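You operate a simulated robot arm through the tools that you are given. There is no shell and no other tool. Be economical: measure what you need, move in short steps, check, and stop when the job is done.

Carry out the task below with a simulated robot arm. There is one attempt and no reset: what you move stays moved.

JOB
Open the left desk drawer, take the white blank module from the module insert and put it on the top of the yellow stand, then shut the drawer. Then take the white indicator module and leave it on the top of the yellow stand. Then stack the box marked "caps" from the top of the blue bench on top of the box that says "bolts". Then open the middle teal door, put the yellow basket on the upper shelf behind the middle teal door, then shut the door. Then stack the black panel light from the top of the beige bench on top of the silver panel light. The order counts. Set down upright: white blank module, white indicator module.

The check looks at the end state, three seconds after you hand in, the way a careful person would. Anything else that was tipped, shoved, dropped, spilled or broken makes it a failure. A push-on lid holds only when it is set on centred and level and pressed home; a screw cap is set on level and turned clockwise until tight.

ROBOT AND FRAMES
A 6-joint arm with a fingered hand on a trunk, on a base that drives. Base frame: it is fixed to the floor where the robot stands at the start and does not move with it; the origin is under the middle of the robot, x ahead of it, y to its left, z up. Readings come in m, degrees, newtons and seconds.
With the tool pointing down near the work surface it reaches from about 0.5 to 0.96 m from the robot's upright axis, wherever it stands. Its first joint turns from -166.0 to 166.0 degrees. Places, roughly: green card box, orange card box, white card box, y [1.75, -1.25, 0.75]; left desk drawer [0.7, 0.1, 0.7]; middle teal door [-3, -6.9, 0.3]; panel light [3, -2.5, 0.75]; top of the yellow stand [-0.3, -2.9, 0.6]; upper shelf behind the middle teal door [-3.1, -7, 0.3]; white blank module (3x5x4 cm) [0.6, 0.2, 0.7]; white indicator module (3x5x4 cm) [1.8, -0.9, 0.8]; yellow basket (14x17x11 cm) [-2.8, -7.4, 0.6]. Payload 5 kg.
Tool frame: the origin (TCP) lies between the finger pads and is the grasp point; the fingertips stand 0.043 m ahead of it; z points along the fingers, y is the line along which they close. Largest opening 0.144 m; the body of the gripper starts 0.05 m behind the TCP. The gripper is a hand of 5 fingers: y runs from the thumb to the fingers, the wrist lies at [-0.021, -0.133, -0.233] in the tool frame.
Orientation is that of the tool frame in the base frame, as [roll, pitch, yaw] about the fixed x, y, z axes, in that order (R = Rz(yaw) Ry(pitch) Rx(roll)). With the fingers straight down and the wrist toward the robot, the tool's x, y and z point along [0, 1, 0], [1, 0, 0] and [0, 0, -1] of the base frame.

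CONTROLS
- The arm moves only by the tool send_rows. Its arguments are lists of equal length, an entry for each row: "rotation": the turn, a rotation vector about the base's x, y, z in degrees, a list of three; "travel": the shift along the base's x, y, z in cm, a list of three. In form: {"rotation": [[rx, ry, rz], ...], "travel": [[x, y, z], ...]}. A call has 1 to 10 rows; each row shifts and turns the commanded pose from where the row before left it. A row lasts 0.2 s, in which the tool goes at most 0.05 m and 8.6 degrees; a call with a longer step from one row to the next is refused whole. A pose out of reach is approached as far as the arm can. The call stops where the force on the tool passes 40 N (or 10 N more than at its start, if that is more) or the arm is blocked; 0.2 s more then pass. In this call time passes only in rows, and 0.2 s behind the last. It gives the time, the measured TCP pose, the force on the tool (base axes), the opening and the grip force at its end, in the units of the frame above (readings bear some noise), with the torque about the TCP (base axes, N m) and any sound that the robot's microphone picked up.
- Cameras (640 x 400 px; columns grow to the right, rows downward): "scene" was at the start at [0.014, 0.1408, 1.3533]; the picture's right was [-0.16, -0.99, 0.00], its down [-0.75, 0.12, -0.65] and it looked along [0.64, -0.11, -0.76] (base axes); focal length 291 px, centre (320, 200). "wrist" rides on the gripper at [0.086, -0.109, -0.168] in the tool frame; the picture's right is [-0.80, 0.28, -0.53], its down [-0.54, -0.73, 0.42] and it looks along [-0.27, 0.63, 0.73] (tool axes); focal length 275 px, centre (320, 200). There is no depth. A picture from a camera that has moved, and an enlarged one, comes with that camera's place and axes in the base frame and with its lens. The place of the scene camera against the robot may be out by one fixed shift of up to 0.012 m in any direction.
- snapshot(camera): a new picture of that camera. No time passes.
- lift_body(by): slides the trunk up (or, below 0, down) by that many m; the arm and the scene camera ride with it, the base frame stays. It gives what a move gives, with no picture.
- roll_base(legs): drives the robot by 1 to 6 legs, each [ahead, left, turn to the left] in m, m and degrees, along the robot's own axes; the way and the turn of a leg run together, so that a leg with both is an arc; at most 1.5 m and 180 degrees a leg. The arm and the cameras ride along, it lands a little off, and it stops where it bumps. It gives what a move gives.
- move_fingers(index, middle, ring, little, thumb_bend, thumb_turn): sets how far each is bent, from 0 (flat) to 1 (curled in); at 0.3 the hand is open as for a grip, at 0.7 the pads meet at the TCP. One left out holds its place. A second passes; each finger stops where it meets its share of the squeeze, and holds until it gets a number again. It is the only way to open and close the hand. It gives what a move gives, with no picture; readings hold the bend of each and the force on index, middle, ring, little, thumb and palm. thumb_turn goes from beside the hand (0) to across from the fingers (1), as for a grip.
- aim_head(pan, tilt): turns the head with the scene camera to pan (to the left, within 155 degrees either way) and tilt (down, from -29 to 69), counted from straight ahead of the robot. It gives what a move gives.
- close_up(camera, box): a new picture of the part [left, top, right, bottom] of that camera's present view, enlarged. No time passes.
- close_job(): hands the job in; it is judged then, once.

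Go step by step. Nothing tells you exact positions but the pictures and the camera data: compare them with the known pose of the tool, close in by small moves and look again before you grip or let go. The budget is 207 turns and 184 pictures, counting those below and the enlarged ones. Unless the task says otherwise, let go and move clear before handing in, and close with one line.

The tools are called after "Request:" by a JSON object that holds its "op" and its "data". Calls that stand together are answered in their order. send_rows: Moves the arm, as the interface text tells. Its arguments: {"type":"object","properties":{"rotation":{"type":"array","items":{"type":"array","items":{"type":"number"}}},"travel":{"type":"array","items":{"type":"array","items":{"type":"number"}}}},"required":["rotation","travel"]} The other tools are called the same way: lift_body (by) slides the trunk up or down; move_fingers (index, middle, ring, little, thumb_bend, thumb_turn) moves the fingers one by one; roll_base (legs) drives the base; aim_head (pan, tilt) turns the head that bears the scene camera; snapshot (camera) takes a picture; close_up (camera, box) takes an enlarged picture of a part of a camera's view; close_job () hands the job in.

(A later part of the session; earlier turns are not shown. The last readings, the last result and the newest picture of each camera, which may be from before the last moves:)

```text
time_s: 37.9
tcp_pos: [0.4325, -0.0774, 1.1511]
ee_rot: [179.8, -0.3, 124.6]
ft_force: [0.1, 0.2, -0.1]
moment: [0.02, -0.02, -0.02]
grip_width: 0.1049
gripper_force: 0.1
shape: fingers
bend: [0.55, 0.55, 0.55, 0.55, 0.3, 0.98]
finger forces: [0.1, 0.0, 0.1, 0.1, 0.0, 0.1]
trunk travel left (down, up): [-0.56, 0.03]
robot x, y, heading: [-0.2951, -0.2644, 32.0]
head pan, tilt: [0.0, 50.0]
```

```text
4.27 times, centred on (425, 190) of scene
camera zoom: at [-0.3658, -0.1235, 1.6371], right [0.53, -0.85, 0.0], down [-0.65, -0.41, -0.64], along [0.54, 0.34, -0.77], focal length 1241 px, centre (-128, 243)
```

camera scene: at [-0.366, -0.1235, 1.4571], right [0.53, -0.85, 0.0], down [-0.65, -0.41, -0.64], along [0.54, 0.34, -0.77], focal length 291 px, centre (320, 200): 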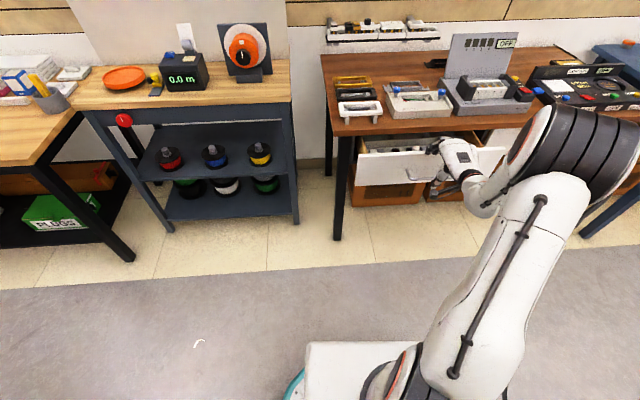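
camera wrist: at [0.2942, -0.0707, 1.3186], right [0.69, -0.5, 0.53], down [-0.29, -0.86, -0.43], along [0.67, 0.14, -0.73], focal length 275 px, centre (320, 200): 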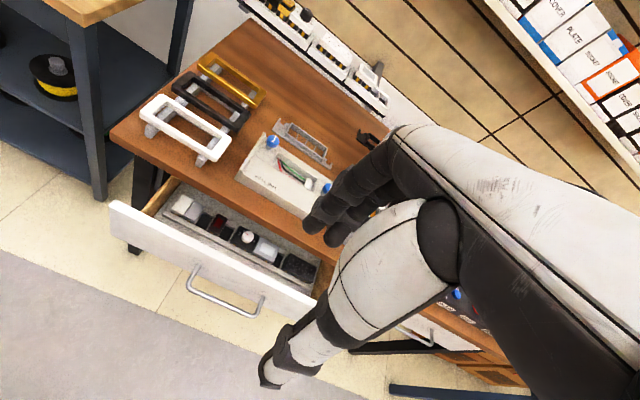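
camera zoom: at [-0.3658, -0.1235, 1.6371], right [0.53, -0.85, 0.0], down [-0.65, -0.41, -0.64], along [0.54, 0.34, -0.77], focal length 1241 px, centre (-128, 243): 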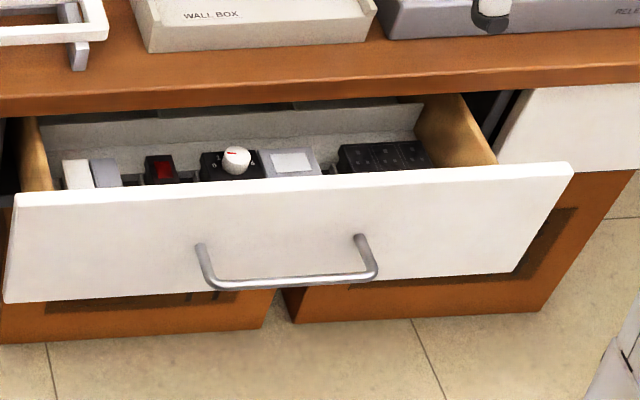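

The white blank module (leftmost) is at about (0.493, 0.163, 0.69), almost under the desk edge, so the drawer must come out further. I'll move the base left, clear of the table corner, and look at the handle again.

Request:
{"op": "roll_base", "data": {"legs": [[0.075, 0.289, 0], [0, 0, 3]]}}

Request:
{"op": "lift_body", "data": {"by": -0.28}}

Request:
{"op": "aim_head", "data": {"pan": -20, "tilt": 50}}

Request:
{"op": "snapshot", "data": {"camera": "scene"}}

Request:
{"op": "snapshot", "data": {"camera": "wrist"}}

```text
time_s: 40.4
tcp_pos: [0.328, 0.25, 1.1517]
ee_rot: [179.8, -0.2, 127.8]
ft_force: [0.0, -0.1, -0.2]
moment: [0.0, -0.02, 0.0]
grip_width: 0.1049
gripper_force: 0.1
shape: fingers
bend: [0.55, 0.55, 0.55, 0.55, 0.3, 0.98]
finger forces: [0.0, 0.1, 0.1, 0.0, 0.0, 0.0]
trunk travel left (down, up): [-0.56, 0.03]
robot x, y, heading: [-0.3854, 0.024, 35.2]
head pan, tilt: [0.0, 50.0]
```

```text
time_s: 43.2
tcp_pos: [0.3284, 0.2506, 0.8709]
ee_rot: [179.9, -0.1, 127.8]
ft_force: [0.2, 0.0, -0.3]
moment: [0.0, 0.02, -0.01]
grip_width: 0.105
gripper_force: 0.1
shape: fingers
bend: [0.55, 0.55, 0.55, 0.55, 0.3, 0.98]
finger forces: [0.0, 0.1, 0.0, 0.1, 0.1, 0.0]
trunk travel left (down, up): [-0.28, 0.31]
robot x, y, heading: [-0.3881, 0.021, 35.3]
head pan, tilt: [0.0, 50.0]
```

```text
time_s: 44.1
tcp_pos: [0.3289, 0.2502, 0.8694]
ee_rot: [179.8, -0.2, 127.8]
ft_force: [0.7, -0.6, 0.5]
moment: [-0.02, -0.01, 0.0]
grip_width: 0.1047
gripper_force: 0.1
shape: fingers
bend: [0.55, 0.55, 0.55, 0.55, 0.3, 0.98]
finger forces: [0.1, 0.0, 0.0, 0.0, 0.0, 0.0]
trunk travel left (down, up): [-0.28, 0.31]
robot x, y, heading: [-0.3876, 0.0234, 35.4]
head pan, tilt: [-20.0, 50.0]
```

```text
145 pictures are left
camera scene: at [-0.4554, 0.136, 1.3571], right [0.27, -0.96, 0.0], down [-0.74, -0.2, -0.64], along [0.62, 0.17, -0.77], focal length 291 px, centre (320, 200)
```

scene: 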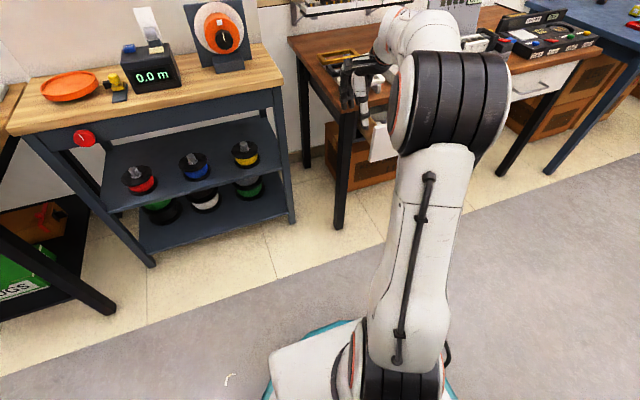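

```text
144 pictures are left
camera wrist: at [0.1892, 0.2507, 1.0387], right [0.71, -0.46, 0.53], down [-0.24, -0.87, -0.43], along [0.66, 0.18, -0.73], focal length 275 px, centre (320, 200)
```

wrist: 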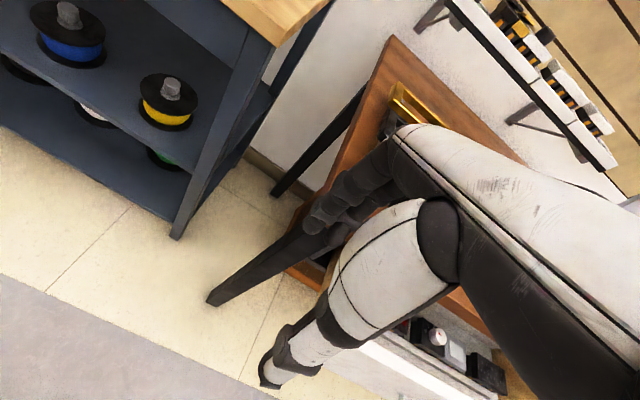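

I'll return the hand to the proven pose above the bar: same place and the same 38° tilt.

Request:
{"op": "send_rows", "data": {"rotation": [[0, 0, -3], [4.36, -6.22, 0], [4.36, -6.22, 0], [4.36, -6.22, 0], [4.36, -6.22, 0], [4.36, -6.22, 0], [0, 0, 0], [0, 0, 0]], "travel": [[1.7, -4.4, 0], [1.7, -4.4, 0], [1.7, -4.4, 0], [1.7, -4.4, 0], [1.7, -4.4, 0], [1.7, -4.4, -1.0], [1.9, -4.9, 0], [0, 0, -2]]}}

Request:
{"op": "snapshot", "data": {"camera": "scene"}}

Request:
{"op": "snapshot", "data": {"camera": "wrist"}}

```text
refused: row 7 steps farther than a row can; nothing moved
```

```text
143 pictures are left
camera scene: at [-0.4554, 0.136, 1.3571], right [0.27, -0.96, 0.0], down [-0.74, -0.2, -0.64], along [0.62, 0.17, -0.77], focal length 291 px, centre (320, 200)
```

scene: 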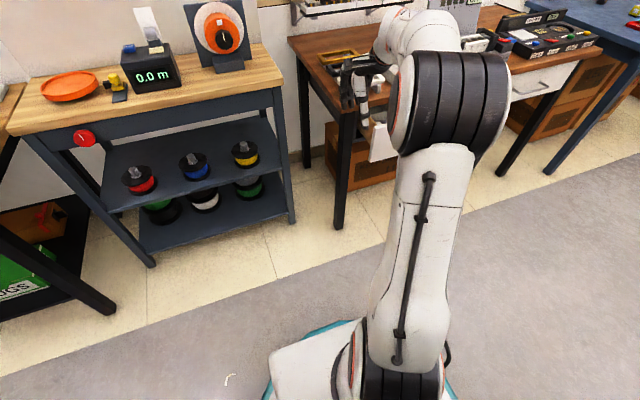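

```text
142 pictures are left
camera wrist: at [0.1892, 0.2507, 1.0387], right [0.71, -0.46, 0.53], down [-0.24, -0.87, -0.43], along [0.66, 0.18, -0.73], focal length 275 px, centre (320, 200)
```

wrist: 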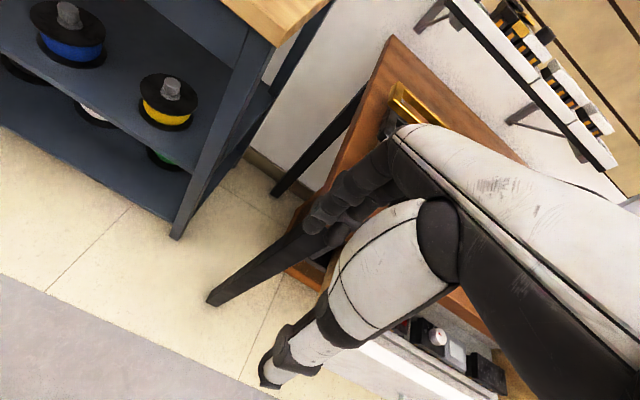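

One row was too long, so nothing moved; I'll resend it with smaller steps.

Request:
{"op": "send_rows", "data": {"rotation": [[0, 0, -3], [4.36, -6.22, 0], [4.36, -6.22, 0], [4.36, -6.22, 0], [4.36, -6.22, 0], [4.36, -6.22, 0], [0, 0, 0], [0, 0, 0]], "travel": [[1.7, -4.4, 0], [1.7, -4.4, 0], [1.7, -4.4, 0], [1.7, -4.4, 0], [1.7, -4.4, 0], [1.7, -4.4, -1.0], [1.7, -4.4, 0], [0.2, -0.6, -2]]}}

Request:
{"op": "snapshot", "data": {"camera": "scene"}}

Request:
{"op": "snapshot", "data": {"camera": "wrist"}}

```text
time_s: 45.9
tcp_pos: [0.4509, -0.0637, 0.8405]
ee_rot: [141.9, -0.3, 125.1]
ft_force: [-0.4, -0.2, 0.3]
moment: [-0.03, 0.01, 0.0]
grip_width: 0.105
gripper_force: 0.1
shape: fingers
bend: [0.55, 0.55, 0.55, 0.55, 0.3, 0.98]
finger forces: [0.1, 0.0, 0.0, 0.0, 0.0, 0.0]
trunk travel left (down, up): [-0.28, 0.31]
robot x, y, heading: [-0.3879, 0.0235, 35.7]
head pan, tilt: [-20.0, 50.0]
```

```text
141 pictures are left
camera scene: at [-0.4555, 0.1358, 1.3572], right [0.26, -0.96, 0.0], down [-0.74, -0.2, -0.64], along [0.62, 0.17, -0.77], focal length 291 px, centre (320, 200)
```

scene: 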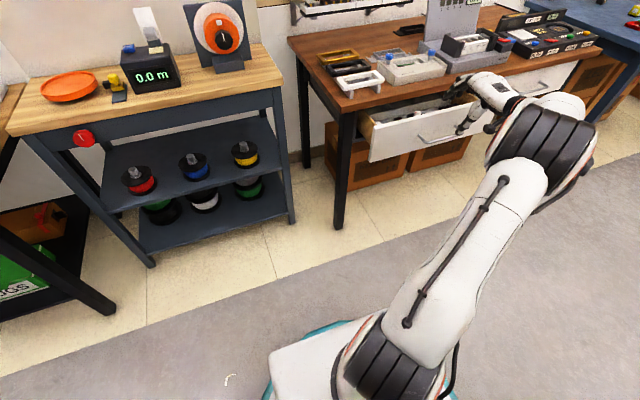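

```text
140 pictures are left
camera wrist: at [0.247, -0.1024, 0.9069], right [0.37, -0.72, 0.59], down [0.06, -0.62, -0.78], along [0.93, 0.32, -0.19], focal length 275 px, centre (320, 200)
```

wrist: 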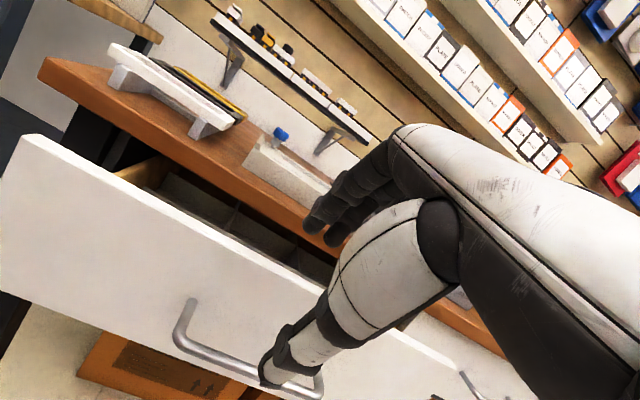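

The hand is above the bar. I'll go straight down with the trunk to the earlier height, then check.

Request:
{"op": "lift_body", "data": {"by": -0.165}}

Request:
{"op": "close_up", "data": {"camera": "wrist", "box": [200, 120, 440, 300]}}

Request:
{"op": "close_up", "data": {"camera": "scene", "box": [370, 50, 550, 170]}}

```text
time_s: 47.8
tcp_pos: [0.4506, -0.0635, 0.6763]
ee_rot: [141.9, -0.2, 125.0]
ft_force: [0.6, 0.1, 0.4]
moment: [0.02, -0.03, 0.01]
grip_width: 0.1049
gripper_force: 0.5
shape: fingers
bend: [0.55, 0.55, 0.55, 0.55, 0.3, 0.98]
finger forces: [0.0, 0.6, 0.0, 0.0, 0.1, 0.1]
trunk travel left (down, up): [-0.115, 0.475]
robot x, y, heading: [-0.3895, 0.0261, 35.4]
head pan, tilt: [-20.0, 50.0]
```

```text
2.22 times, centred on (320, 210) of wrist
camera zoom: at [0.247, -0.1018, 0.7419], right [0.37, -0.72, 0.59], down [0.06, -0.62, -0.78], along [0.93, 0.32, -0.19], focal length 612 px, centre (320, 178)
```

zoom: 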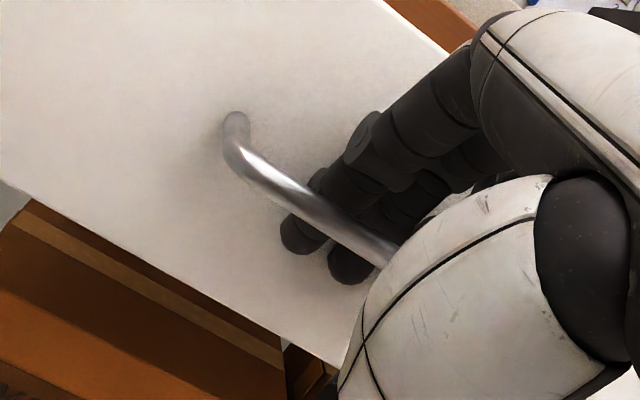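

```text
3.33 times, centred on (460, 110) of scene
camera zoom: at [-0.4554, 0.1359, 1.1922], right [0.26, -0.96, 0.0], down [-0.74, -0.2, -0.64], along [0.62, 0.17, -0.77], focal length 970 px, centre (-147, 500)
```

zoom: 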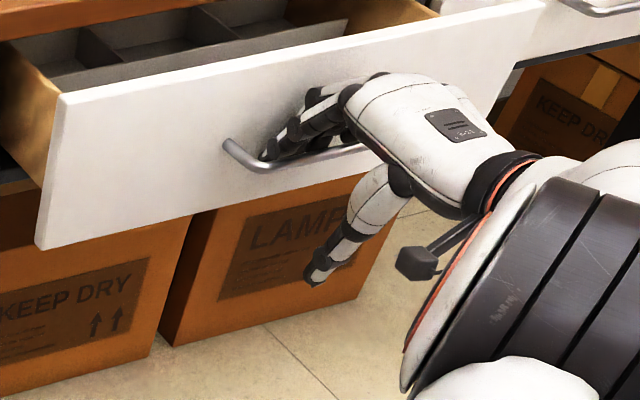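

The fingers are behind the bar again. I'll curl them and back away.

Request:
{"op": "move_fingers", "data": {"index": 0.85, "middle": 0.85, "ring": 0.85, "little": 0.85, "thumb_bend": 0.75}}

Request:
{"op": "roll_base", "data": {"legs": [[-0.1, 0, 0]]}}

Request:
{"op": "snapshot", "data": {"camera": "scene"}}

```text
time_s: 48.8
tcp_pos: [0.4513, -0.0643, 0.6743]
ee_rot: [142.1, -0.3, 124.9]
ft_force: [2.3, -5.6, -9.7]
moment: [0.95, -0.26, 0.82]
grip_width: 0.0136
gripper_force: 24.6
shape: fingers
bend: [0.83, 0.85, 0.84, 0.79, 0.68, 0.98]
finger forces: [4.6, 16.9, 6.1, 21.8, 0.0, 0.0]
trunk travel left (down, up): [-0.115, 0.475]
robot x, y, heading: [-0.3871, 0.0234, 35.1]
head pan, tilt: [-20.0, 50.0]
```

```text
time_s: 49.9
tcp_pos: [0.3707, -0.1213, 0.6737]
ee_rot: [142.1, -0.5, 124.9]
ft_force: [7.0, -8.5, -16.2]
moment: [1.03, 0.08, 0.99]
grip_width: 0.0148
gripper_force: 23.5
shape: fingers
bend: [0.83, 0.85, 0.84, 0.79, 0.69, 0.98]
finger forces: [9.0, 11.0, 5.5, 21.6, 0.0, 0.1]
trunk travel left (down, up): [-0.115, 0.475]
robot x, y, heading: [-0.4717, -0.0339, 35.2]
head pan, tilt: [-20.0, 50.0]
```

```text
137 pictures are left
camera scene: at [-0.5344, 0.0779, 1.1922], right [0.26, -0.96, 0.0], down [-0.74, -0.2, -0.64], along [0.62, 0.17, -0.77], focal length 291 px, centre (320, 200)
```

scene: 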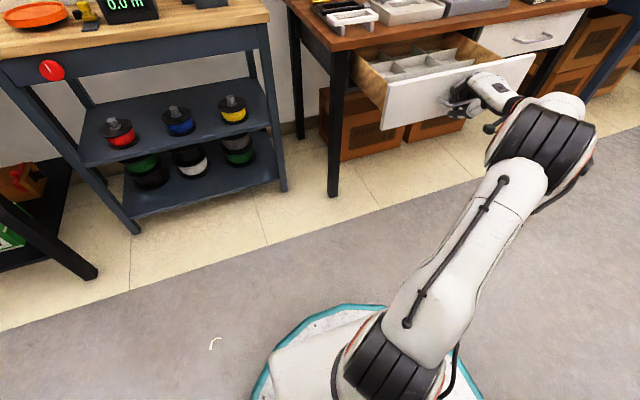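

The drawer is now about 23 cm out; I'll pull 6 cm more for hand room.

Request:
{"op": "roll_base", "data": {"legs": [[-0.06, 0, 0]]}}

Request:
{"op": "move_fingers", "data": {"index": 0.55, "middle": 0.55, "ring": 0.55, "little": 0.55, "thumb_bend": 0.3}}

Request:
{"op": "lift_body", "data": {"by": 0.3}}

Request:
{"op": "snapshot", "data": {"camera": "scene"}}

```text
time_s: 50.9
tcp_pos: [0.3375, -0.1403, 0.6722]
ee_rot: [141.9, -0.4, 125.4]
ft_force: [23.5, 0.3, -6.2]
moment: [0.35, 0.39, 1.35]
grip_width: 0.0152
gripper_force: 12.6
shape: fingers
bend: [0.84, 0.85, 0.85, 0.79, 0.7, 0.98]
finger forces: [0.0, 2.9, 4.2, 18.0, 0.0, 0.0]
trunk travel left (down, up): [-0.115, 0.475]
robot x, y, heading: [-0.5055, -0.057, 35.5]
head pan, tilt: [-20.0, 50.0]
stopped in leg 1: the force on the tool passed its limit at 52 N (the readings are from after the stop); the commanded pose is now the measured one
```

```text
time_s: 51.9
tcp_pos: [0.3352, -0.1409, 0.675]
ee_rot: [142.0, -0.3, 125.3]
ft_force: [-0.1, 0.1, 0.1]
moment: [0.0, -0.02, -0.04]
grip_width: 0.1051
gripper_force: 0.1
shape: fingers
bend: [0.55, 0.55, 0.55, 0.55, 0.3, 0.98]
finger forces: [0.0, 0.0, 0.0, 0.1, 0.1, 0.1]
trunk travel left (down, up): [-0.115, 0.475]
robot x, y, heading: [-0.5048, -0.0583, 35.5]
head pan, tilt: [-20.0, 50.0]
```

```text
time_s: 54.9
tcp_pos: [0.3347, -0.1391, 0.9748]
ee_rot: [141.8, -0.4, 125.4]
ft_force: [-0.2, -0.2, 0.1]
moment: [-0.01, 0.0, 0.01]
grip_width: 0.1051
gripper_force: 0.0
shape: fingers
bend: [0.55, 0.55, 0.55, 0.55, 0.3, 0.98]
finger forces: [0.0, 0.1, 0.0, 0.1, 0.1, 0.1]
trunk travel left (down, up): [-0.415, 0.175]
robot x, y, heading: [-0.507, -0.0565, 35.3]
head pan, tilt: [-20.0, 50.0]
```

```text
136 pictures are left
camera scene: at [-0.5722, 0.0523, 1.4921], right [0.27, -0.96, 0.0], down [-0.74, -0.2, -0.64], along [0.62, 0.17, -0.77], focal length 291 px, centre (320, 200)
```

scene: 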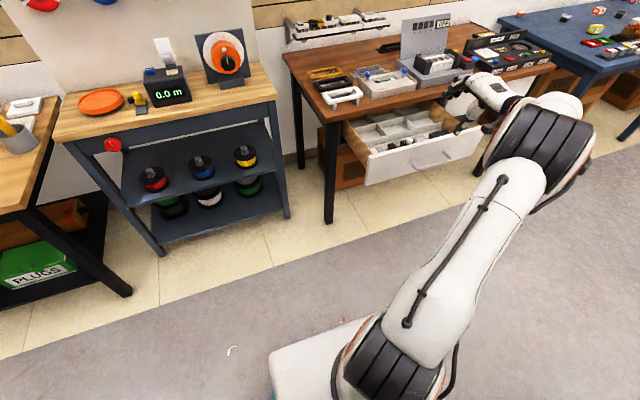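

The drawer is at its stop. I'll straighten the hand, drive 12 cm ahead, and set the hand for an index-and-thumb pinch.

Request:
{"op": "send_rows", "data": {"rotation": [[-4.4, 6.2, 0], [-4.4, 6.2, 0], [-4.4, 6.2, 0], [-4.4, 6.2, 0], [-4.4, 6.2, 0], [0, 0, 0]], "travel": [[0, 0, 0], [0, 0, 0], [0, 0, 0], [0, 0, 0], [0, 0, 0], [0, 0, 0]]}}

Request:
{"op": "roll_base", "data": {"legs": [[0.12, 0, 0]]}}

Request:
{"op": "move_fingers", "data": {"index": 0.45, "middle": 0.0, "ring": 0.0, "little": 0.0, "thumb_bend": 0.4}}

Request:
{"op": "snapshot", "data": {"camera": "wrist"}}

Request:
{"op": "snapshot", "data": {"camera": "scene"}}

```text
time_s: 56.3
tcp_pos: [0.3349, -0.1419, 0.9742]
ee_rot: [-179.9, -0.4, 125.0]
ft_force: [0.7, 0.3, -0.5]
moment: [0.02, 0.0, 0.03]
grip_width: 0.105
gripper_force: 0.0
shape: fingers
bend: [0.55, 0.55, 0.55, 0.55, 0.3, 0.98]
finger forces: [0.0, 0.0, 0.0, 0.1, 0.0, 0.1]
trunk travel left (down, up): [-0.415, 0.175]
robot x, y, heading: [-0.5071, -0.0553, 35.4]
head pan, tilt: [-20.0, 50.0]
```

```text
time_s: 57.5
tcp_pos: [0.4341, -0.0701, 0.9753]
ee_rot: [180.0, -0.3, 125.2]
ft_force: [0.7, 0.0, 0.4]
moment: [-0.03, 0.0, 0.03]
grip_width: 0.105
gripper_force: 0.1
shape: fingers
bend: [0.55, 0.55, 0.55, 0.55, 0.3, 0.98]
finger forces: [0.1, 0.0, 0.1, 0.1, 0.0, 0.0]
trunk travel left (down, up): [-0.415, 0.175]
robot x, y, heading: [-0.4055, 0.0121, 35.7]
head pan, tilt: [-20.0, 50.0]
```

```text
time_s: 58.5
tcp_pos: [0.4328, -0.0697, 0.9739]
ee_rot: [179.9, -0.3, 125.2]
ft_force: [-0.5, 1.0, -1.0]
moment: [0.02, -0.02, 0.0]
grip_width: 0.1057
gripper_force: 0.0
shape: fingers
bend: [0.45, 0.0, 0.0, 0.0, 0.4, 0.98]
finger forces: [0.0, 0.0, 0.0, 0.0, 0.0, 0.0]
trunk travel left (down, up): [-0.415, 0.175]
robot x, y, heading: [-0.4038, 0.0117, 35.3]
head pan, tilt: [-20.0, 50.0]
```

```text
135 pictures are left
camera wrist: at [0.2953, -0.0635, 1.142], right [0.69, -0.49, 0.53], down [-0.28, -0.86, -0.43], along [0.66, 0.15, -0.73], focal length 275 px, centre (320, 200)
```

wrist: 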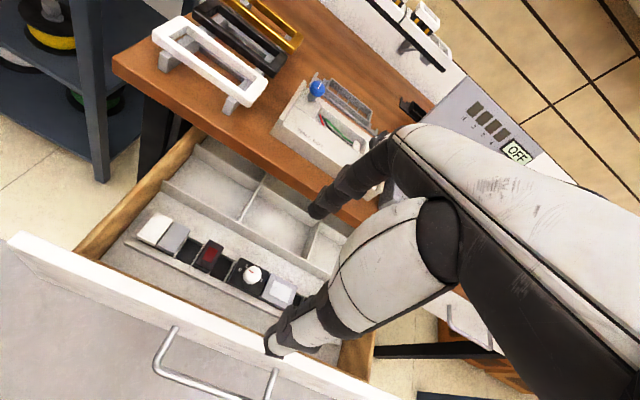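

```text
134 pictures are left
camera scene: at [-0.4739, 0.1223, 1.4921], right [0.27, -0.96, 0.0], down [-0.74, -0.2, -0.64], along [0.62, 0.17, -0.77], focal length 291 px, centre (320, 200)
```

scene: 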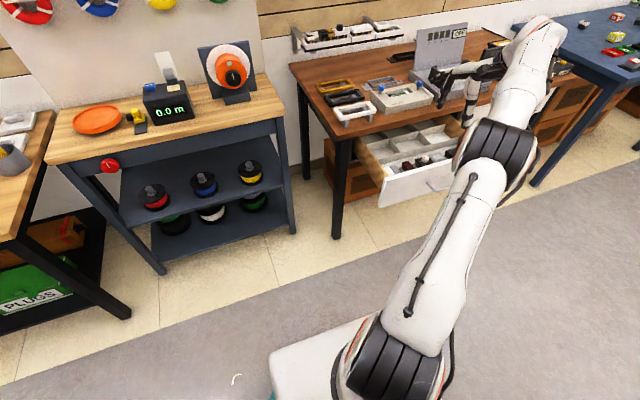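

The insert is in full view now. I'll take enlarged views to fix the module's place.

Request:
{"op": "close_up", "data": {"camera": "wrist", "box": [100, 180, 260, 300]}}

Request:
{"op": "close_up", "data": {"camera": "scene", "box": [350, 110, 490, 210]}}

Request:
{"op": "close_up", "data": {"camera": "scene", "box": [420, 40, 560, 140]}}

Request:
{"op": "close_up", "data": {"camera": "wrist", "box": [240, 140, 440, 370]}}

```text
3.33 times, centred on (180, 240) of wrist
camera zoom: at [0.2953, -0.0635, 1.142], right [0.69, -0.49, 0.53], down [-0.28, -0.86, -0.43], along [0.66, 0.15, -0.73], focal length 918 px, centre (787, 67)
```

zoom: 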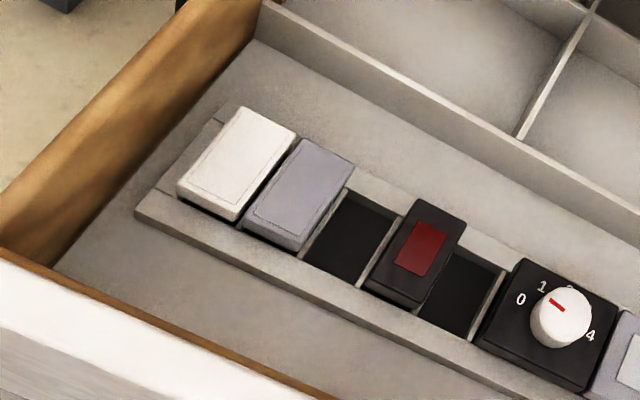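

```text
4.00 times, centred on (420, 160) of scene
camera zoom: at [-0.4739, 0.1223, 1.4921], right [0.27, -0.96, 0.0], down [-0.74, -0.2, -0.64], along [0.62, 0.17, -0.77], focal length 1164 px, centre (-80, 360)
```

zoom: 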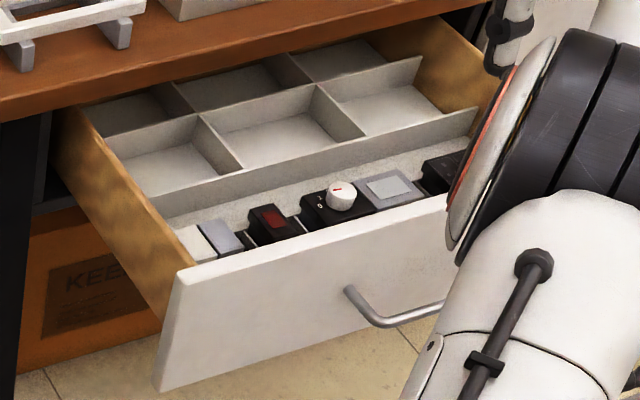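

```text
4.00 times, centred on (490, 90) of scene
camera zoom: at [-0.4739, 0.1223, 1.4921], right [0.27, -0.96, 0.0], down [-0.74, -0.2, -0.64], along [0.62, 0.17, -0.77], focal length 1164 px, centre (-360, 640)
```

zoom: 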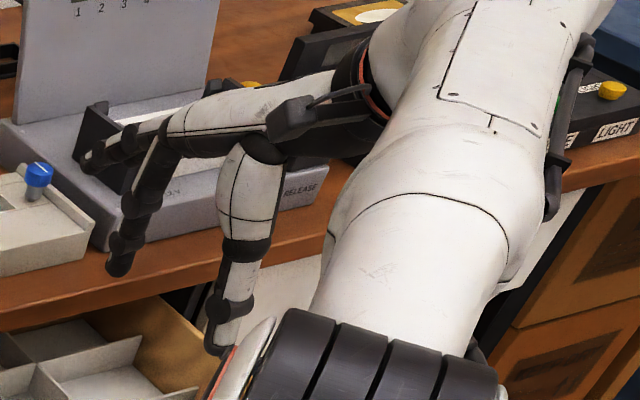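

```text
1.74 times, centred on (340, 255) of wrist
camera zoom: at [0.2953, -0.0635, 1.142], right [0.69, -0.49, 0.53], down [-0.28, -0.86, -0.43], along [0.66, 0.15, -0.73], focal length 479 px, centre (285, 104)
```

zoom: 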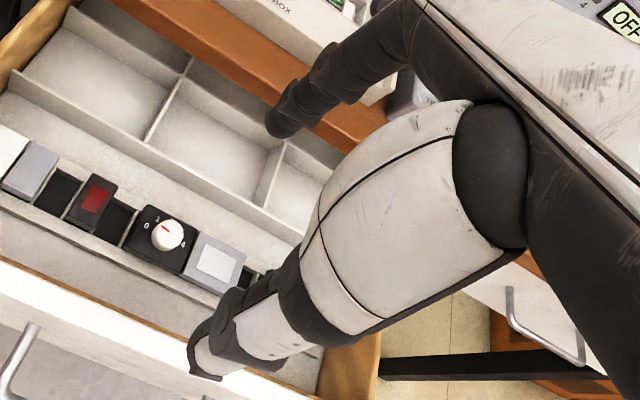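

Index tip and thumb tip meet near tool x ≈ +0.013, which suits a pinch. The flat fingers would foul the desk edge, so I'll curl the other three and check the shape.

Request:
{"op": "move_fingers", "data": {"index": 0.42, "middle": 1.0, "ring": 1.0, "little": 1.0, "thumb_bend": 0.45}}

Request:
{"op": "close_up", "data": {"camera": "scene", "box": [420, 40, 560, 140]}}

Request:
{"op": "close_up", "data": {"camera": "wrist", "box": [240, 140, 440, 370]}}

```text
time_s: 59.5
tcp_pos: [0.4338, -0.0699, 0.9741]
ee_rot: [179.8, -0.3, 125.2]
ft_force: [0.9, 0.1, 0.4]
moment: [0.02, -0.01, 0.01]
grip_width: 0.1021
gripper_force: 0.1
shape: fingers
bend: [0.42, 1.0, 1.0, 1.0, 0.45, 0.98]
finger forces: [0.0, 0.0, 0.0, 0.0, 0.0, 0.0]
trunk travel left (down, up): [-0.415, 0.175]
robot x, y, heading: [-0.4096, 0.0122, 35.5]
head pan, tilt: [-20.0, 50.0]
```

```text
4.00 times, centred on (490, 90) of scene
camera zoom: at [-0.4739, 0.1223, 1.4922], right [0.27, -0.96, 0.0], down [-0.74, -0.2, -0.64], along [0.62, 0.17, -0.77], focal length 1164 px, centre (-360, 640)
```

zoom: 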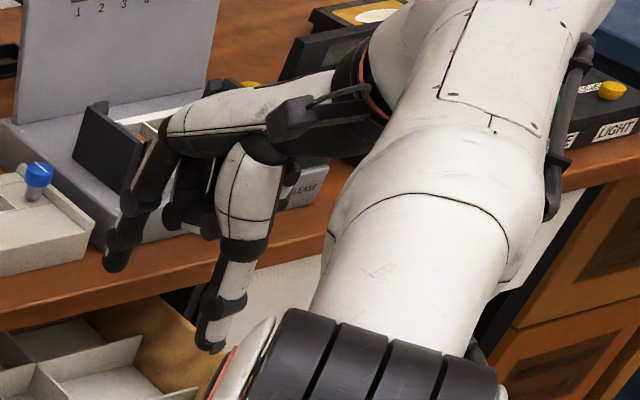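

```text
1.74 times, centred on (340, 255) of wrist
camera zoom: at [0.2953, -0.0635, 1.1421], right [0.69, -0.49, 0.53], down [-0.28, -0.86, -0.43], along [0.66, 0.15, -0.73], focal length 479 px, centre (285, 104)
```

zoom: 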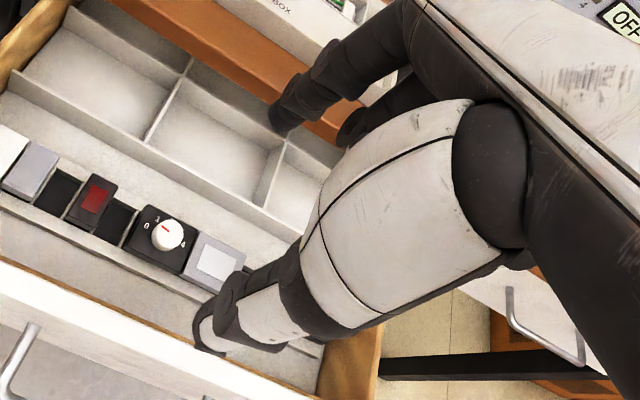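

The curled fingers stay well above the fingertips. I'll move over the white module at a safe height and look.

Request:
{"op": "send_rows", "data": {"rotation": [[0, 0, 0], [0, 0, 0], [0, 0, 0], [0, 0, 0], [0, 0, 0]], "travel": [[-1.0, 3.6, 0], [-1.0, 3.6, -2], [-1.0, 3.6, -3], [-1.0, 3.5, -3], [0, 0, -3]]}}

Request:
{"op": "snapshot", "data": {"camera": "wrist"}}

Request:
{"op": "snapshot", "data": {"camera": "scene"}}

```text
time_s: 60.7
tcp_pos: [0.3931, 0.0725, 0.8639]
ee_rot: [179.9, -0.3, 125.2]
ft_force: [0.6, 1.3, 0.7]
moment: [-0.05, 0.0, -0.04]
grip_width: 0.1023
gripper_force: 0.0
shape: fingers
bend: [0.42, 1.0, 1.0, 1.0, 0.45, 0.97]
finger forces: [0.1, 0.0, 0.0, 0.0, 0.0, 0.0]
trunk travel left (down, up): [-0.415, 0.175]
robot x, y, heading: [-0.4074, 0.0096, 35.6]
head pan, tilt: [-20.0, 50.0]
```

```text
127 pictures are left
camera wrist: at [0.2555, 0.0796, 1.032], right [0.69, -0.49, 0.53], down [-0.28, -0.86, -0.43], along [0.67, 0.15, -0.73], focal length 275 px, centre (320, 200)
```

wrist: 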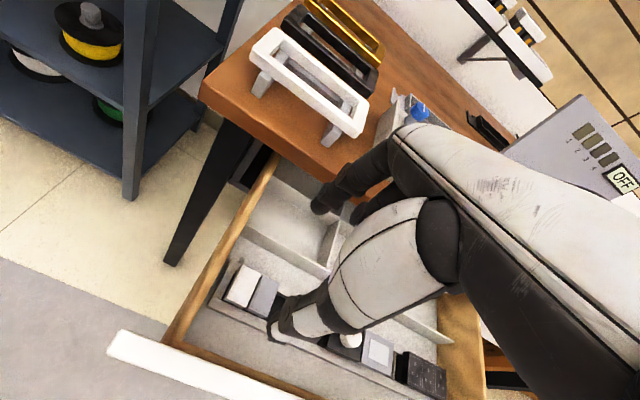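

```text
126 pictures are left
camera scene: at [-0.4739, 0.1227, 1.4921], right [0.27, -0.96, 0.0], down [-0.74, -0.2, -0.64], along [0.62, 0.17, -0.77], focal length 291 px, centre (320, 200)
```

scene: 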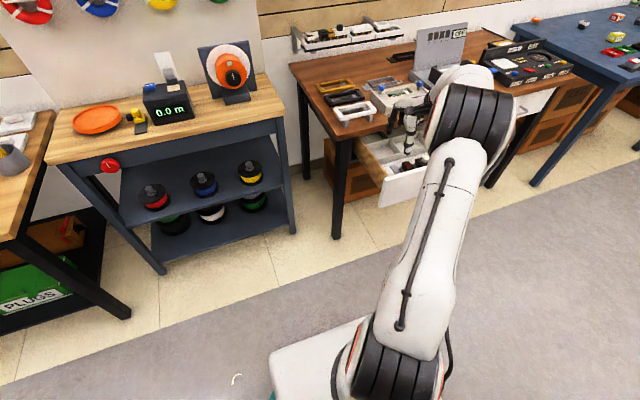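

Request:
{"op": "close_up", "data": {"camera": "wrist", "box": [200, 150, 400, 350]}}

Request:
{"op": "close_up", "data": {"camera": "scene", "box": [350, 70, 450, 200]}}

```text
2.00 times, centred on (300, 250) of wrist
camera zoom: at [0.2555, 0.0796, 1.032], right [0.69, -0.49, 0.53], down [-0.28, -0.86, -0.43], along [0.67, 0.15, -0.73], focal length 551 px, centre (360, 100)
```

zoom: 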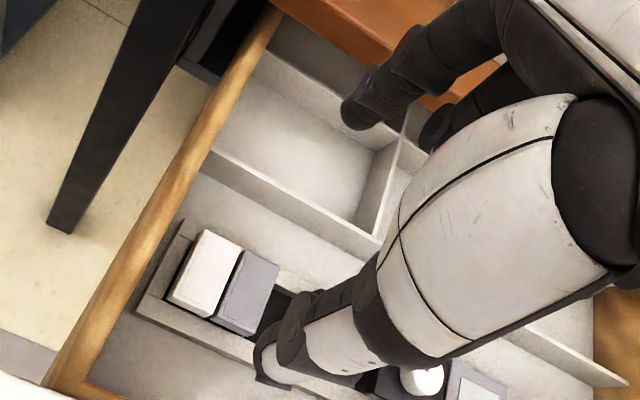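

```text
3.08 times, centred on (400, 135) of scene
camera zoom: at [-0.4739, 0.1227, 1.4921], right [0.27, -0.96, 0.0], down [-0.74, -0.2, -0.64], along [0.62, 0.17, -0.77], focal length 895 px, centre (74, 400)
```

zoom: 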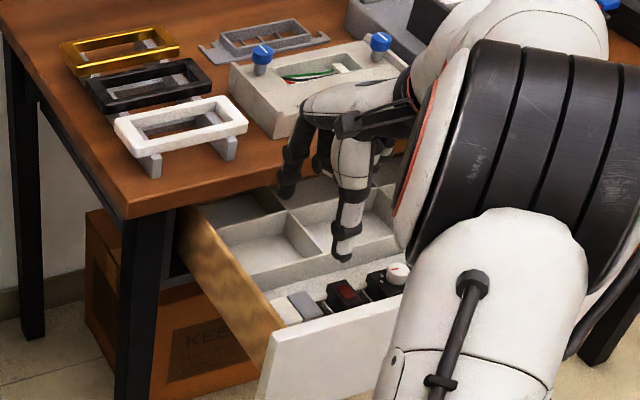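

Estimated module centre is (0.388, 0.087), top at z≈0.69. I'll narrow the pinch a bit and descend to just above it.

Request:
{"op": "move_fingers", "data": {"index": 0.43, "thumb_bend": 0.52}}

Request:
{"op": "send_rows", "data": {"rotation": [[0, 0, 0], [0, 0, 0], [0, 0, 0], [0, 0, 0]], "travel": [[0.2, 0.35, -3], [0, 0, -3], [0, 0, -3], [0, 0, -2.5]]}}

Request:
{"op": "close_up", "data": {"camera": "wrist", "box": [220, 160, 400, 340]}}

Request:
{"op": "close_up", "data": {"camera": "scene", "box": [350, 90, 450, 200]}}

```text
time_s: 61.7
tcp_pos: [0.3936, 0.0736, 0.8644]
ee_rot: [179.9, -0.3, 125.2]
ft_force: [-0.1, 0.8, 0.2]
moment: [-0.07, 0.02, 0.04]
grip_width: 0.0882
gripper_force: 0.2
shape: fingers
bend: [0.43, 1.0, 1.0, 1.0, 0.52, 0.97]
finger forces: [0.1, 0.0, 0.0, 0.0, 0.1, 0.0]
trunk travel left (down, up): [-0.415, 0.175]
robot x, y, heading: [-0.4091, 0.0105, 35.5]
head pan, tilt: [-20.0, 50.0]
```

```text
time_s: 62.7
tcp_pos: [0.3964, 0.0771, 0.7498]
ee_rot: [179.9, -0.4, 125.2]
ft_force: [0.1, -0.5, -0.1]
moment: [0.0, 0.03, 0.0]
grip_width: 0.0881
gripper_force: 0.0
shape: fingers
bend: [0.43, 1.0, 1.0, 1.0, 0.52, 0.97]
finger forces: [0.1, 0.0, 0.1, 0.0, 0.1, 0.1]
trunk travel left (down, up): [-0.415, 0.175]
robot x, y, heading: [-0.4059, 0.0137, 35.4]
head pan, tilt: [-20.0, 50.0]
```

```text
2.22 times, centred on (310, 250) of wrist
camera zoom: at [0.2576, 0.0831, 0.9171], right [0.69, -0.49, 0.53], down [-0.28, -0.86, -0.43], along [0.67, 0.15, -0.73], focal length 612 px, centre (342, 89)
```

zoom: 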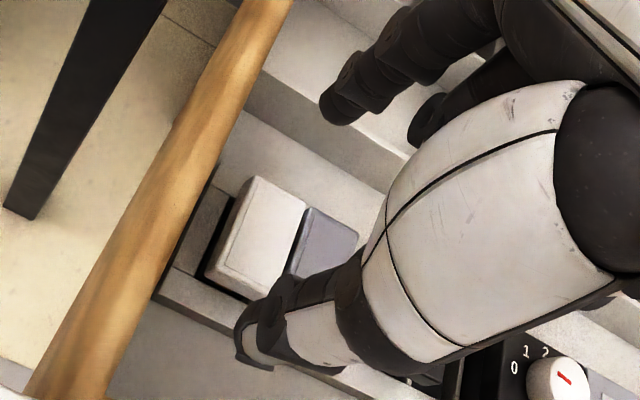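

```text
3.64 times, centred on (400, 145) of scene
camera zoom: at [-0.4738, 0.1224, 1.4922], right [0.27, -0.96, 0.0], down [-0.74, -0.2, -0.64], along [0.62, 0.17, -0.77], focal length 1058 px, centre (29, 400)
```

zoom: 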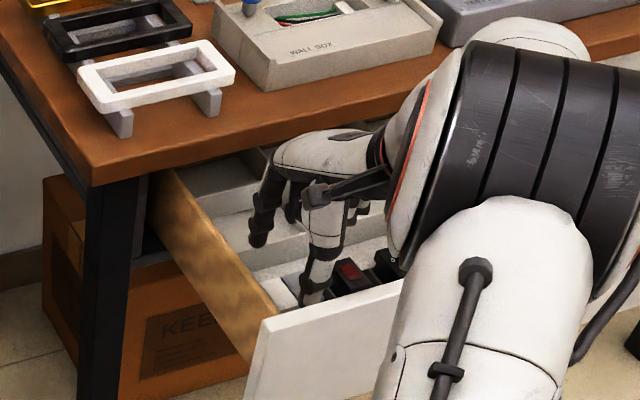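

Index and thumb straddle the white module evenly, both in line with its centre. I'll descend further.

Request:
{"op": "send_rows", "data": {"rotation": [[0, 0, 0], [0, 0, 0], [0, 0, 0]], "travel": [[0, 0, -1.5], [0, 0, -1.5], [0, 0, -0.9]]}}

Request:
{"op": "close_up", "data": {"camera": "wrist", "box": [220, 160, 400, 340]}}

```text
time_s: 63.5
tcp_pos: [0.3952, 0.0762, 0.7106]
ee_rot: [179.9, -0.3, 125.2]
ft_force: [-0.1, -1.3, 0.0]
moment: [0.0, 0.02, -0.01]
grip_width: 0.0883
gripper_force: 0.1
shape: fingers
bend: [0.43, 1.0, 1.0, 1.0, 0.52, 0.97]
finger forces: [0.0, 0.1, 0.0, 0.0, 0.1, 0.1]
trunk travel left (down, up): [-0.415, 0.175]
robot x, y, heading: [-0.4032, 0.0156, 35.7]
head pan, tilt: [-20.0, 50.0]
```

```text
2.22 times, centred on (310, 250) of wrist
camera zoom: at [0.2571, 0.0832, 0.8781], right [0.69, -0.49, 0.53], down [-0.28, -0.86, -0.43], along [0.67, 0.15, -0.73], focal length 612 px, centre (342, 89)
```

zoom: 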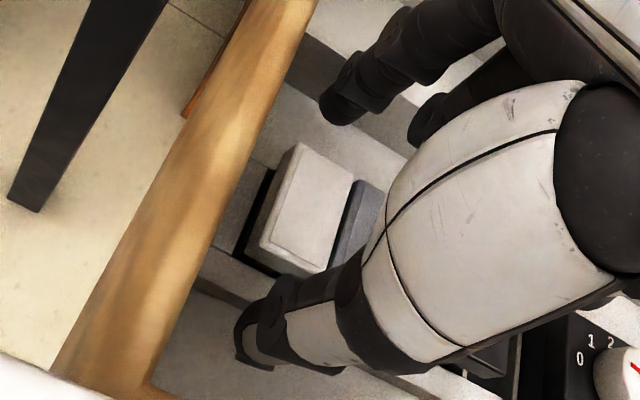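

I'll lower a touch more, then close the pinch gently.

Request:
{"op": "send_rows", "data": {"rotation": [[0, 0, 0], [0, 0, 0]], "travel": [[0, 0, -0.4], [0, 0, -0.4]]}}

Request:
{"op": "move_fingers", "data": {"index": 0.52, "thumb_bend": 0.61}}

Request:
{"op": "close_up", "data": {"camera": "wrist", "box": [220, 160, 400, 340]}}

```text
time_s: 64.1
tcp_pos: [0.3942, 0.0772, 0.7018]
ee_rot: [179.9, -0.4, 125.2]
ft_force: [-0.5, -0.5, 0.7]
moment: [-0.01, -0.03, 0.02]
grip_width: 0.0881
gripper_force: 0.0
shape: fingers
bend: [0.43, 1.0, 1.0, 1.0, 0.52, 0.97]
finger forces: [0.0, 0.1, 0.1, 0.0, 0.1, 0.1]
trunk travel left (down, up): [-0.415, 0.175]
robot x, y, heading: [-0.409, 0.0096, 35.3]
head pan, tilt: [-20.0, 50.0]
```

```text
time_s: 65.1
tcp_pos: [0.3948, 0.0769, 0.7029]
ee_rot: [179.9, -0.4, 125.2]
ft_force: [1.3, -0.5, 1.9]
moment: [0.04, -0.05, -0.02]
grip_width: 0.0616
gripper_force: 2.2
shape: fingers
bend: [0.5, 1.0, 1.0, 1.0, 0.6, 0.98]
finger forces: [2.6, 0.0, 0.0, 0.1, 2.0, 0.0]
trunk travel left (down, up): [-0.415, 0.175]
robot x, y, heading: [-0.4049, 0.0093, 35.6]
head pan, tilt: [-20.0, 50.0]
```

```text
2.22 times, centred on (310, 250) of wrist
camera zoom: at [0.257, 0.0833, 0.8705], right [0.69, -0.49, 0.53], down [-0.28, -0.86, -0.43], along [0.67, 0.15, -0.73], focal length 612 px, centre (342, 89)
```

zoom: 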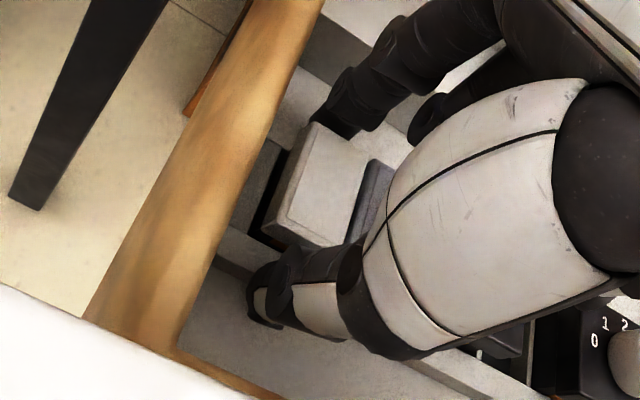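

Both fingers report light contact. I'll squeeze a bit more and see how the width settles.

Request:
{"op": "move_fingers", "data": {"index": 0.6, "thumb_bend": 0.7}}

Request:
{"op": "close_up", "data": {"camera": "wrist", "box": [220, 160, 400, 340]}}

```text
time_s: 66.1
tcp_pos: [0.3948, 0.0767, 0.7044]
ee_rot: [179.8, -0.2, 125.2]
ft_force: [1.1, -0.4, 9.0]
moment: [0.11, -0.2, -0.09]
grip_width: 0.0494
gripper_force: 9.3
shape: fingers
bend: [0.53, 1.0, 1.0, 1.0, 0.65, 0.97]
finger forces: [9.3, 0.0, 0.0, 0.1, 8.6, 0.1]
trunk travel left (down, up): [-0.415, 0.175]
robot x, y, heading: [-0.4103, 0.0142, 35.6]
head pan, tilt: [-20.0, 50.0]
```

```text
2.22 times, centred on (310, 250) of wrist
camera zoom: at [0.2568, 0.0832, 0.8712], right [0.69, -0.49, 0.53], down [-0.28, -0.86, -0.43], along [0.67, 0.15, -0.73], focal length 612 px, centre (342, 89)
```

zoom: 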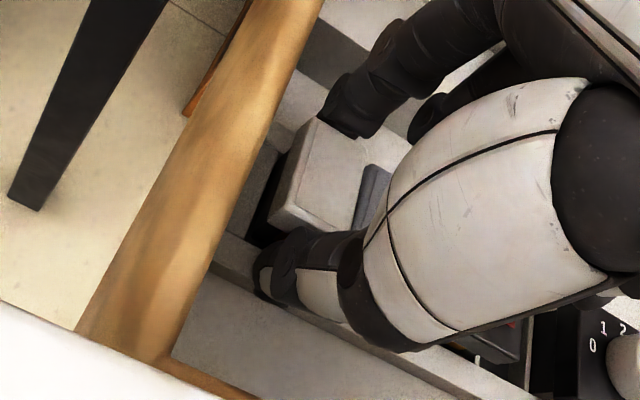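

The width now reads 0.049 m, matching the module's 5 cm. I'll lift slowly and check it comes.

Request:
{"op": "send_rows", "data": {"rotation": [[0, 0, 0], [0, 0, 0], [0, 0, 0], [0, 0, 0]], "travel": [[0, 0, 0.8], [0, 0, 0.8], [0, 0, 1.0], [0, 0, 1.0]]}}

Request:
{"op": "close_up", "data": {"camera": "wrist", "box": [220, 160, 400, 340]}}

```text
time_s: 67.1
tcp_pos: [0.3944, 0.0764, 0.7382]
ee_rot: [-180.0, -0.2, 125.2]
ft_force: [-0.3, 0.3, 0.0]
moment: [0.01, 0.01, 0.02]
grip_width: 0.0448
gripper_force: 6.4
shape: fingers
bend: [0.55, 1.0, 1.0, 1.0, 0.66, 0.97]
finger forces: [7.0, 0.1, 0.0, 0.0, 6.6, 0.0]
trunk travel left (down, up): [-0.415, 0.175]
robot x, y, heading: [-0.4075, 0.011, 35.5]
head pan, tilt: [-20.0, 50.0]
```

```text
2.22 times, centred on (310, 250) of wrist
camera zoom: at [0.2571, 0.0829, 0.9071], right [0.69, -0.49, 0.53], down [-0.28, -0.86, -0.43], along [0.66, 0.15, -0.73], focal length 612 px, centre (342, 89)
```

zoom: 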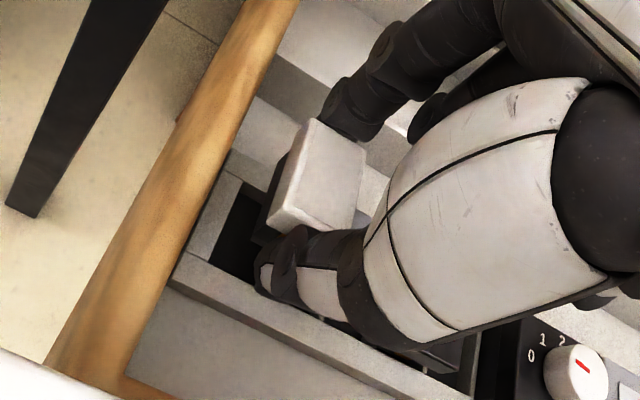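

The module is out of its well. I'll firm up the pinch and lift it clear.

Request:
{"op": "move_fingers", "data": {"index": 0.64, "thumb_bend": 0.74}}

Request:
{"op": "send_rows", "data": {"rotation": [[0, 0, 0], [0, 0, 0], [0, 0, 0], [0, 0, 0], [0, 0, 0], [0, 0, 0]], "travel": [[0, 0, 3], [0, 0, 3], [0, 0, 3], [0, 0, 3], [0, 0, 3], [0, 0, 3]]}}

Request:
{"op": "snapshot", "data": {"camera": "wrist"}}

Request:
{"op": "close_up", "data": {"camera": "scene", "box": [330, 40, 490, 140]}}

```text
time_s: 68.1
tcp_pos: [0.3963, 0.0756, 0.7381]
ee_rot: [179.8, -0.2, 125.2]
ft_force: [0.2, -1.0, -0.4]
moment: [-0.01, 0.0, -0.01]
grip_width: 0.0436
gripper_force: 12.9
shape: fingers
bend: [0.54, 1.0, 1.0, 1.0, 0.67, 0.97]
finger forces: [14.0, 0.0, 0.1, 0.1, 13.3, 0.0]
trunk travel left (down, up): [-0.415, 0.175]
robot x, y, heading: [-0.4066, 0.0106, 35.7]
head pan, tilt: [-20.0, 50.0]
```

```text
time_s: 69.5
tcp_pos: [0.3948, 0.0781, 0.9201]
ee_rot: [179.9, -0.3, 125.1]
ft_force: [0.0, 0.4, -2.0]
moment: [-0.01, -0.01, -0.02]
grip_width: 0.0435
gripper_force: 13.2
shape: fingers
bend: [0.54, 1.0, 1.0, 1.0, 0.67, 0.97]
finger forces: [13.8, 0.0, 0.0, 0.1, 13.3, 0.0]
trunk travel left (down, up): [-0.415, 0.175]
robot x, y, heading: [-0.4085, 0.0126, 35.9]
head pan, tilt: [-20.0, 50.0]
```

```text
117 pictures are left
camera wrist: at [0.2578, 0.0836, 1.0874], right [0.69, -0.49, 0.53], down [-0.28, -0.86, -0.43], along [0.66, 0.15, -0.73], focal length 275 px, centre (320, 200)
```

wrist: 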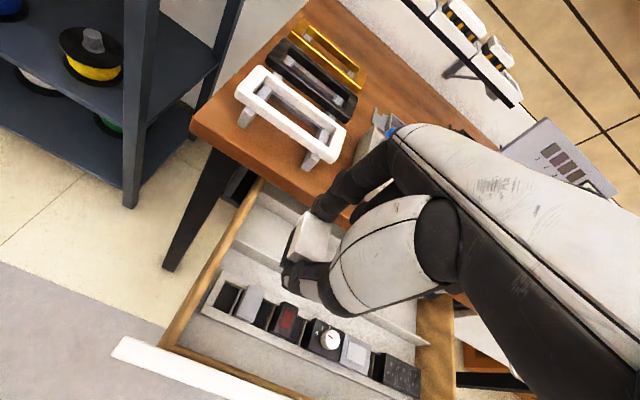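

```text
4.00 times, centred on (410, 90) of scene
camera zoom: at [-0.4742, 0.1224, 1.4921], right [0.27, -0.96, 0.0], down [-0.74, -0.2, -0.64], along [0.62, 0.17, -0.77], focal length 1164 px, centre (-40, 640)
```

zoom: 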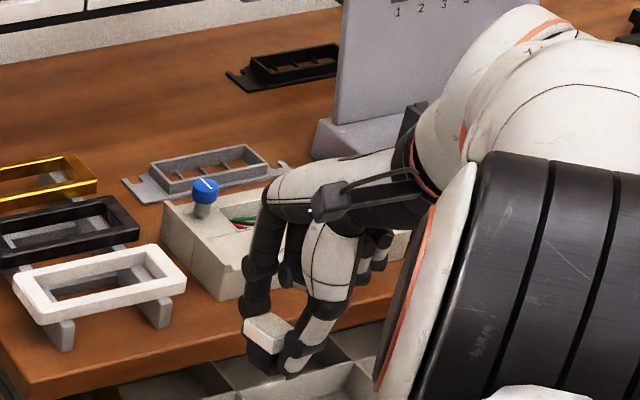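

The module is held level. Its next stop is the yellow stand (orientation also about 35°), so I'll raise the trunk, turn right and drive down the aisle between desk and green table, then look.

Request:
{"op": "lift_body", "data": {"by": 0.15}}

Request:
{"op": "roll_base", "data": {"legs": [[0, 0, -60], [0.09, 0.152, 0], [0.6, -0.355, 0], [0.6, -0.355, 0]]}}

Request:
{"op": "aim_head", "data": {"pan": -60, "tilt": 30}}

Request:
{"op": "snapshot", "data": {"camera": "scene"}}

Request:
{"op": "snapshot", "data": {"camera": "wrist"}}

```text
time_s: 71.3
tcp_pos: [0.3957, 0.0775, 1.0676]
ee_rot: [179.9, -0.3, 125.3]
ft_force: [-0.1, 0.0, -0.2]
moment: [0.0, 0.0, 0.01]
grip_width: 0.0435
gripper_force: 13.4
shape: fingers
bend: [0.54, 1.0, 1.0, 1.0, 0.67, 0.97]
finger forces: [13.9, 0.1, 0.0, 0.1, 13.2, 0.0]
trunk travel left (down, up): [-0.565, 0.025]
robot x, y, heading: [-0.4048, 0.0121, 35.5]
head pan, tilt: [-20.0, 50.0]
```

```text
time_s: 82.3
tcp_pos: [0.9792, -1.705, 1.0693]
ee_rot: [179.9, -0.2, 64.7]
ft_force: [-0.3, 0.4, -0.9]
moment: [-0.02, 0.04, 0.03]
grip_width: 0.0428
gripper_force: 12.8
shape: fingers
bend: [0.54, 1.0, 1.0, 1.0, 0.68, 0.97]
finger forces: [13.4, 0.0, 0.0, 0.0, 12.6, 0.1]
trunk travel left (down, up): [-0.565, 0.025]
robot x, y, heading: [0.5293, -1.0374, -25.2]
head pan, tilt: [-20.0, 50.0]
```

```text
time_s: 83.3
tcp_pos: [0.9795, -1.7046, 1.0673]
ee_rot: [179.8, -0.3, 64.6]
ft_force: [-0.8, 0.0, -0.5]
moment: [0.02, 0.0, 0.0]
grip_width: 0.0433
gripper_force: 12.5
shape: fingers
bend: [0.54, 1.0, 1.0, 1.0, 0.68, 0.97]
finger forces: [13.4, 0.0, 0.0, 0.0, 12.7, 0.1]
trunk travel left (down, up): [-0.565, 0.025]
robot x, y, heading: [0.5315, -1.0376, -25.1]
head pan, tilt: [-60.0, 30.0]
```

```text
115 pictures are left
camera scene: at [0.5465, -0.9634, 1.6716], right [-1.0, -0.09, 0.0], down [-0.04, 0.5, -0.87], along [0.07, -0.86, -0.5], focal length 291 px, centre (320, 200)
```

scene: 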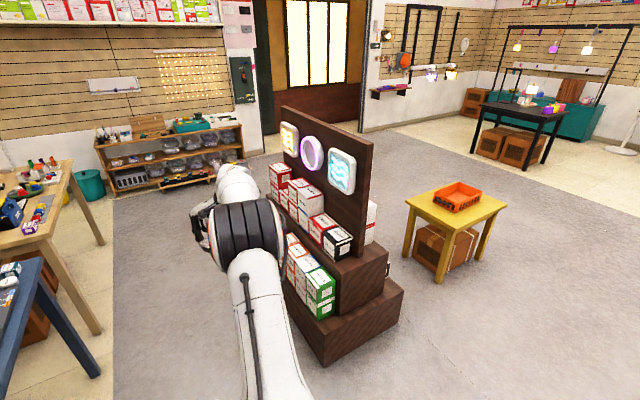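

```text
114 pictures are left
camera wrist: at [0.9177, -1.5817, 1.2369], right [-0.09, -0.84, 0.53], down [-0.89, -0.18, -0.43], along [0.45, -0.51, -0.73], focal length 275 px, centre (320, 200)
```

wrist: 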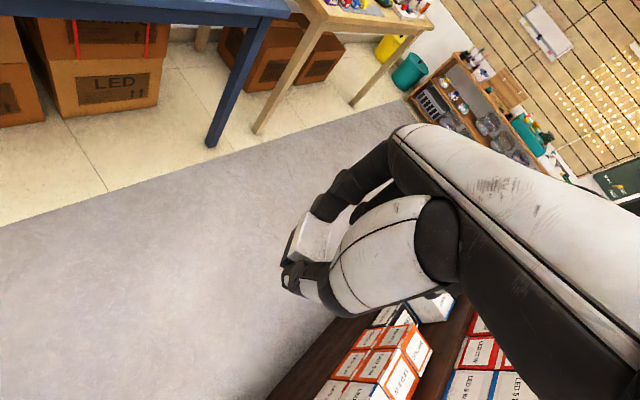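

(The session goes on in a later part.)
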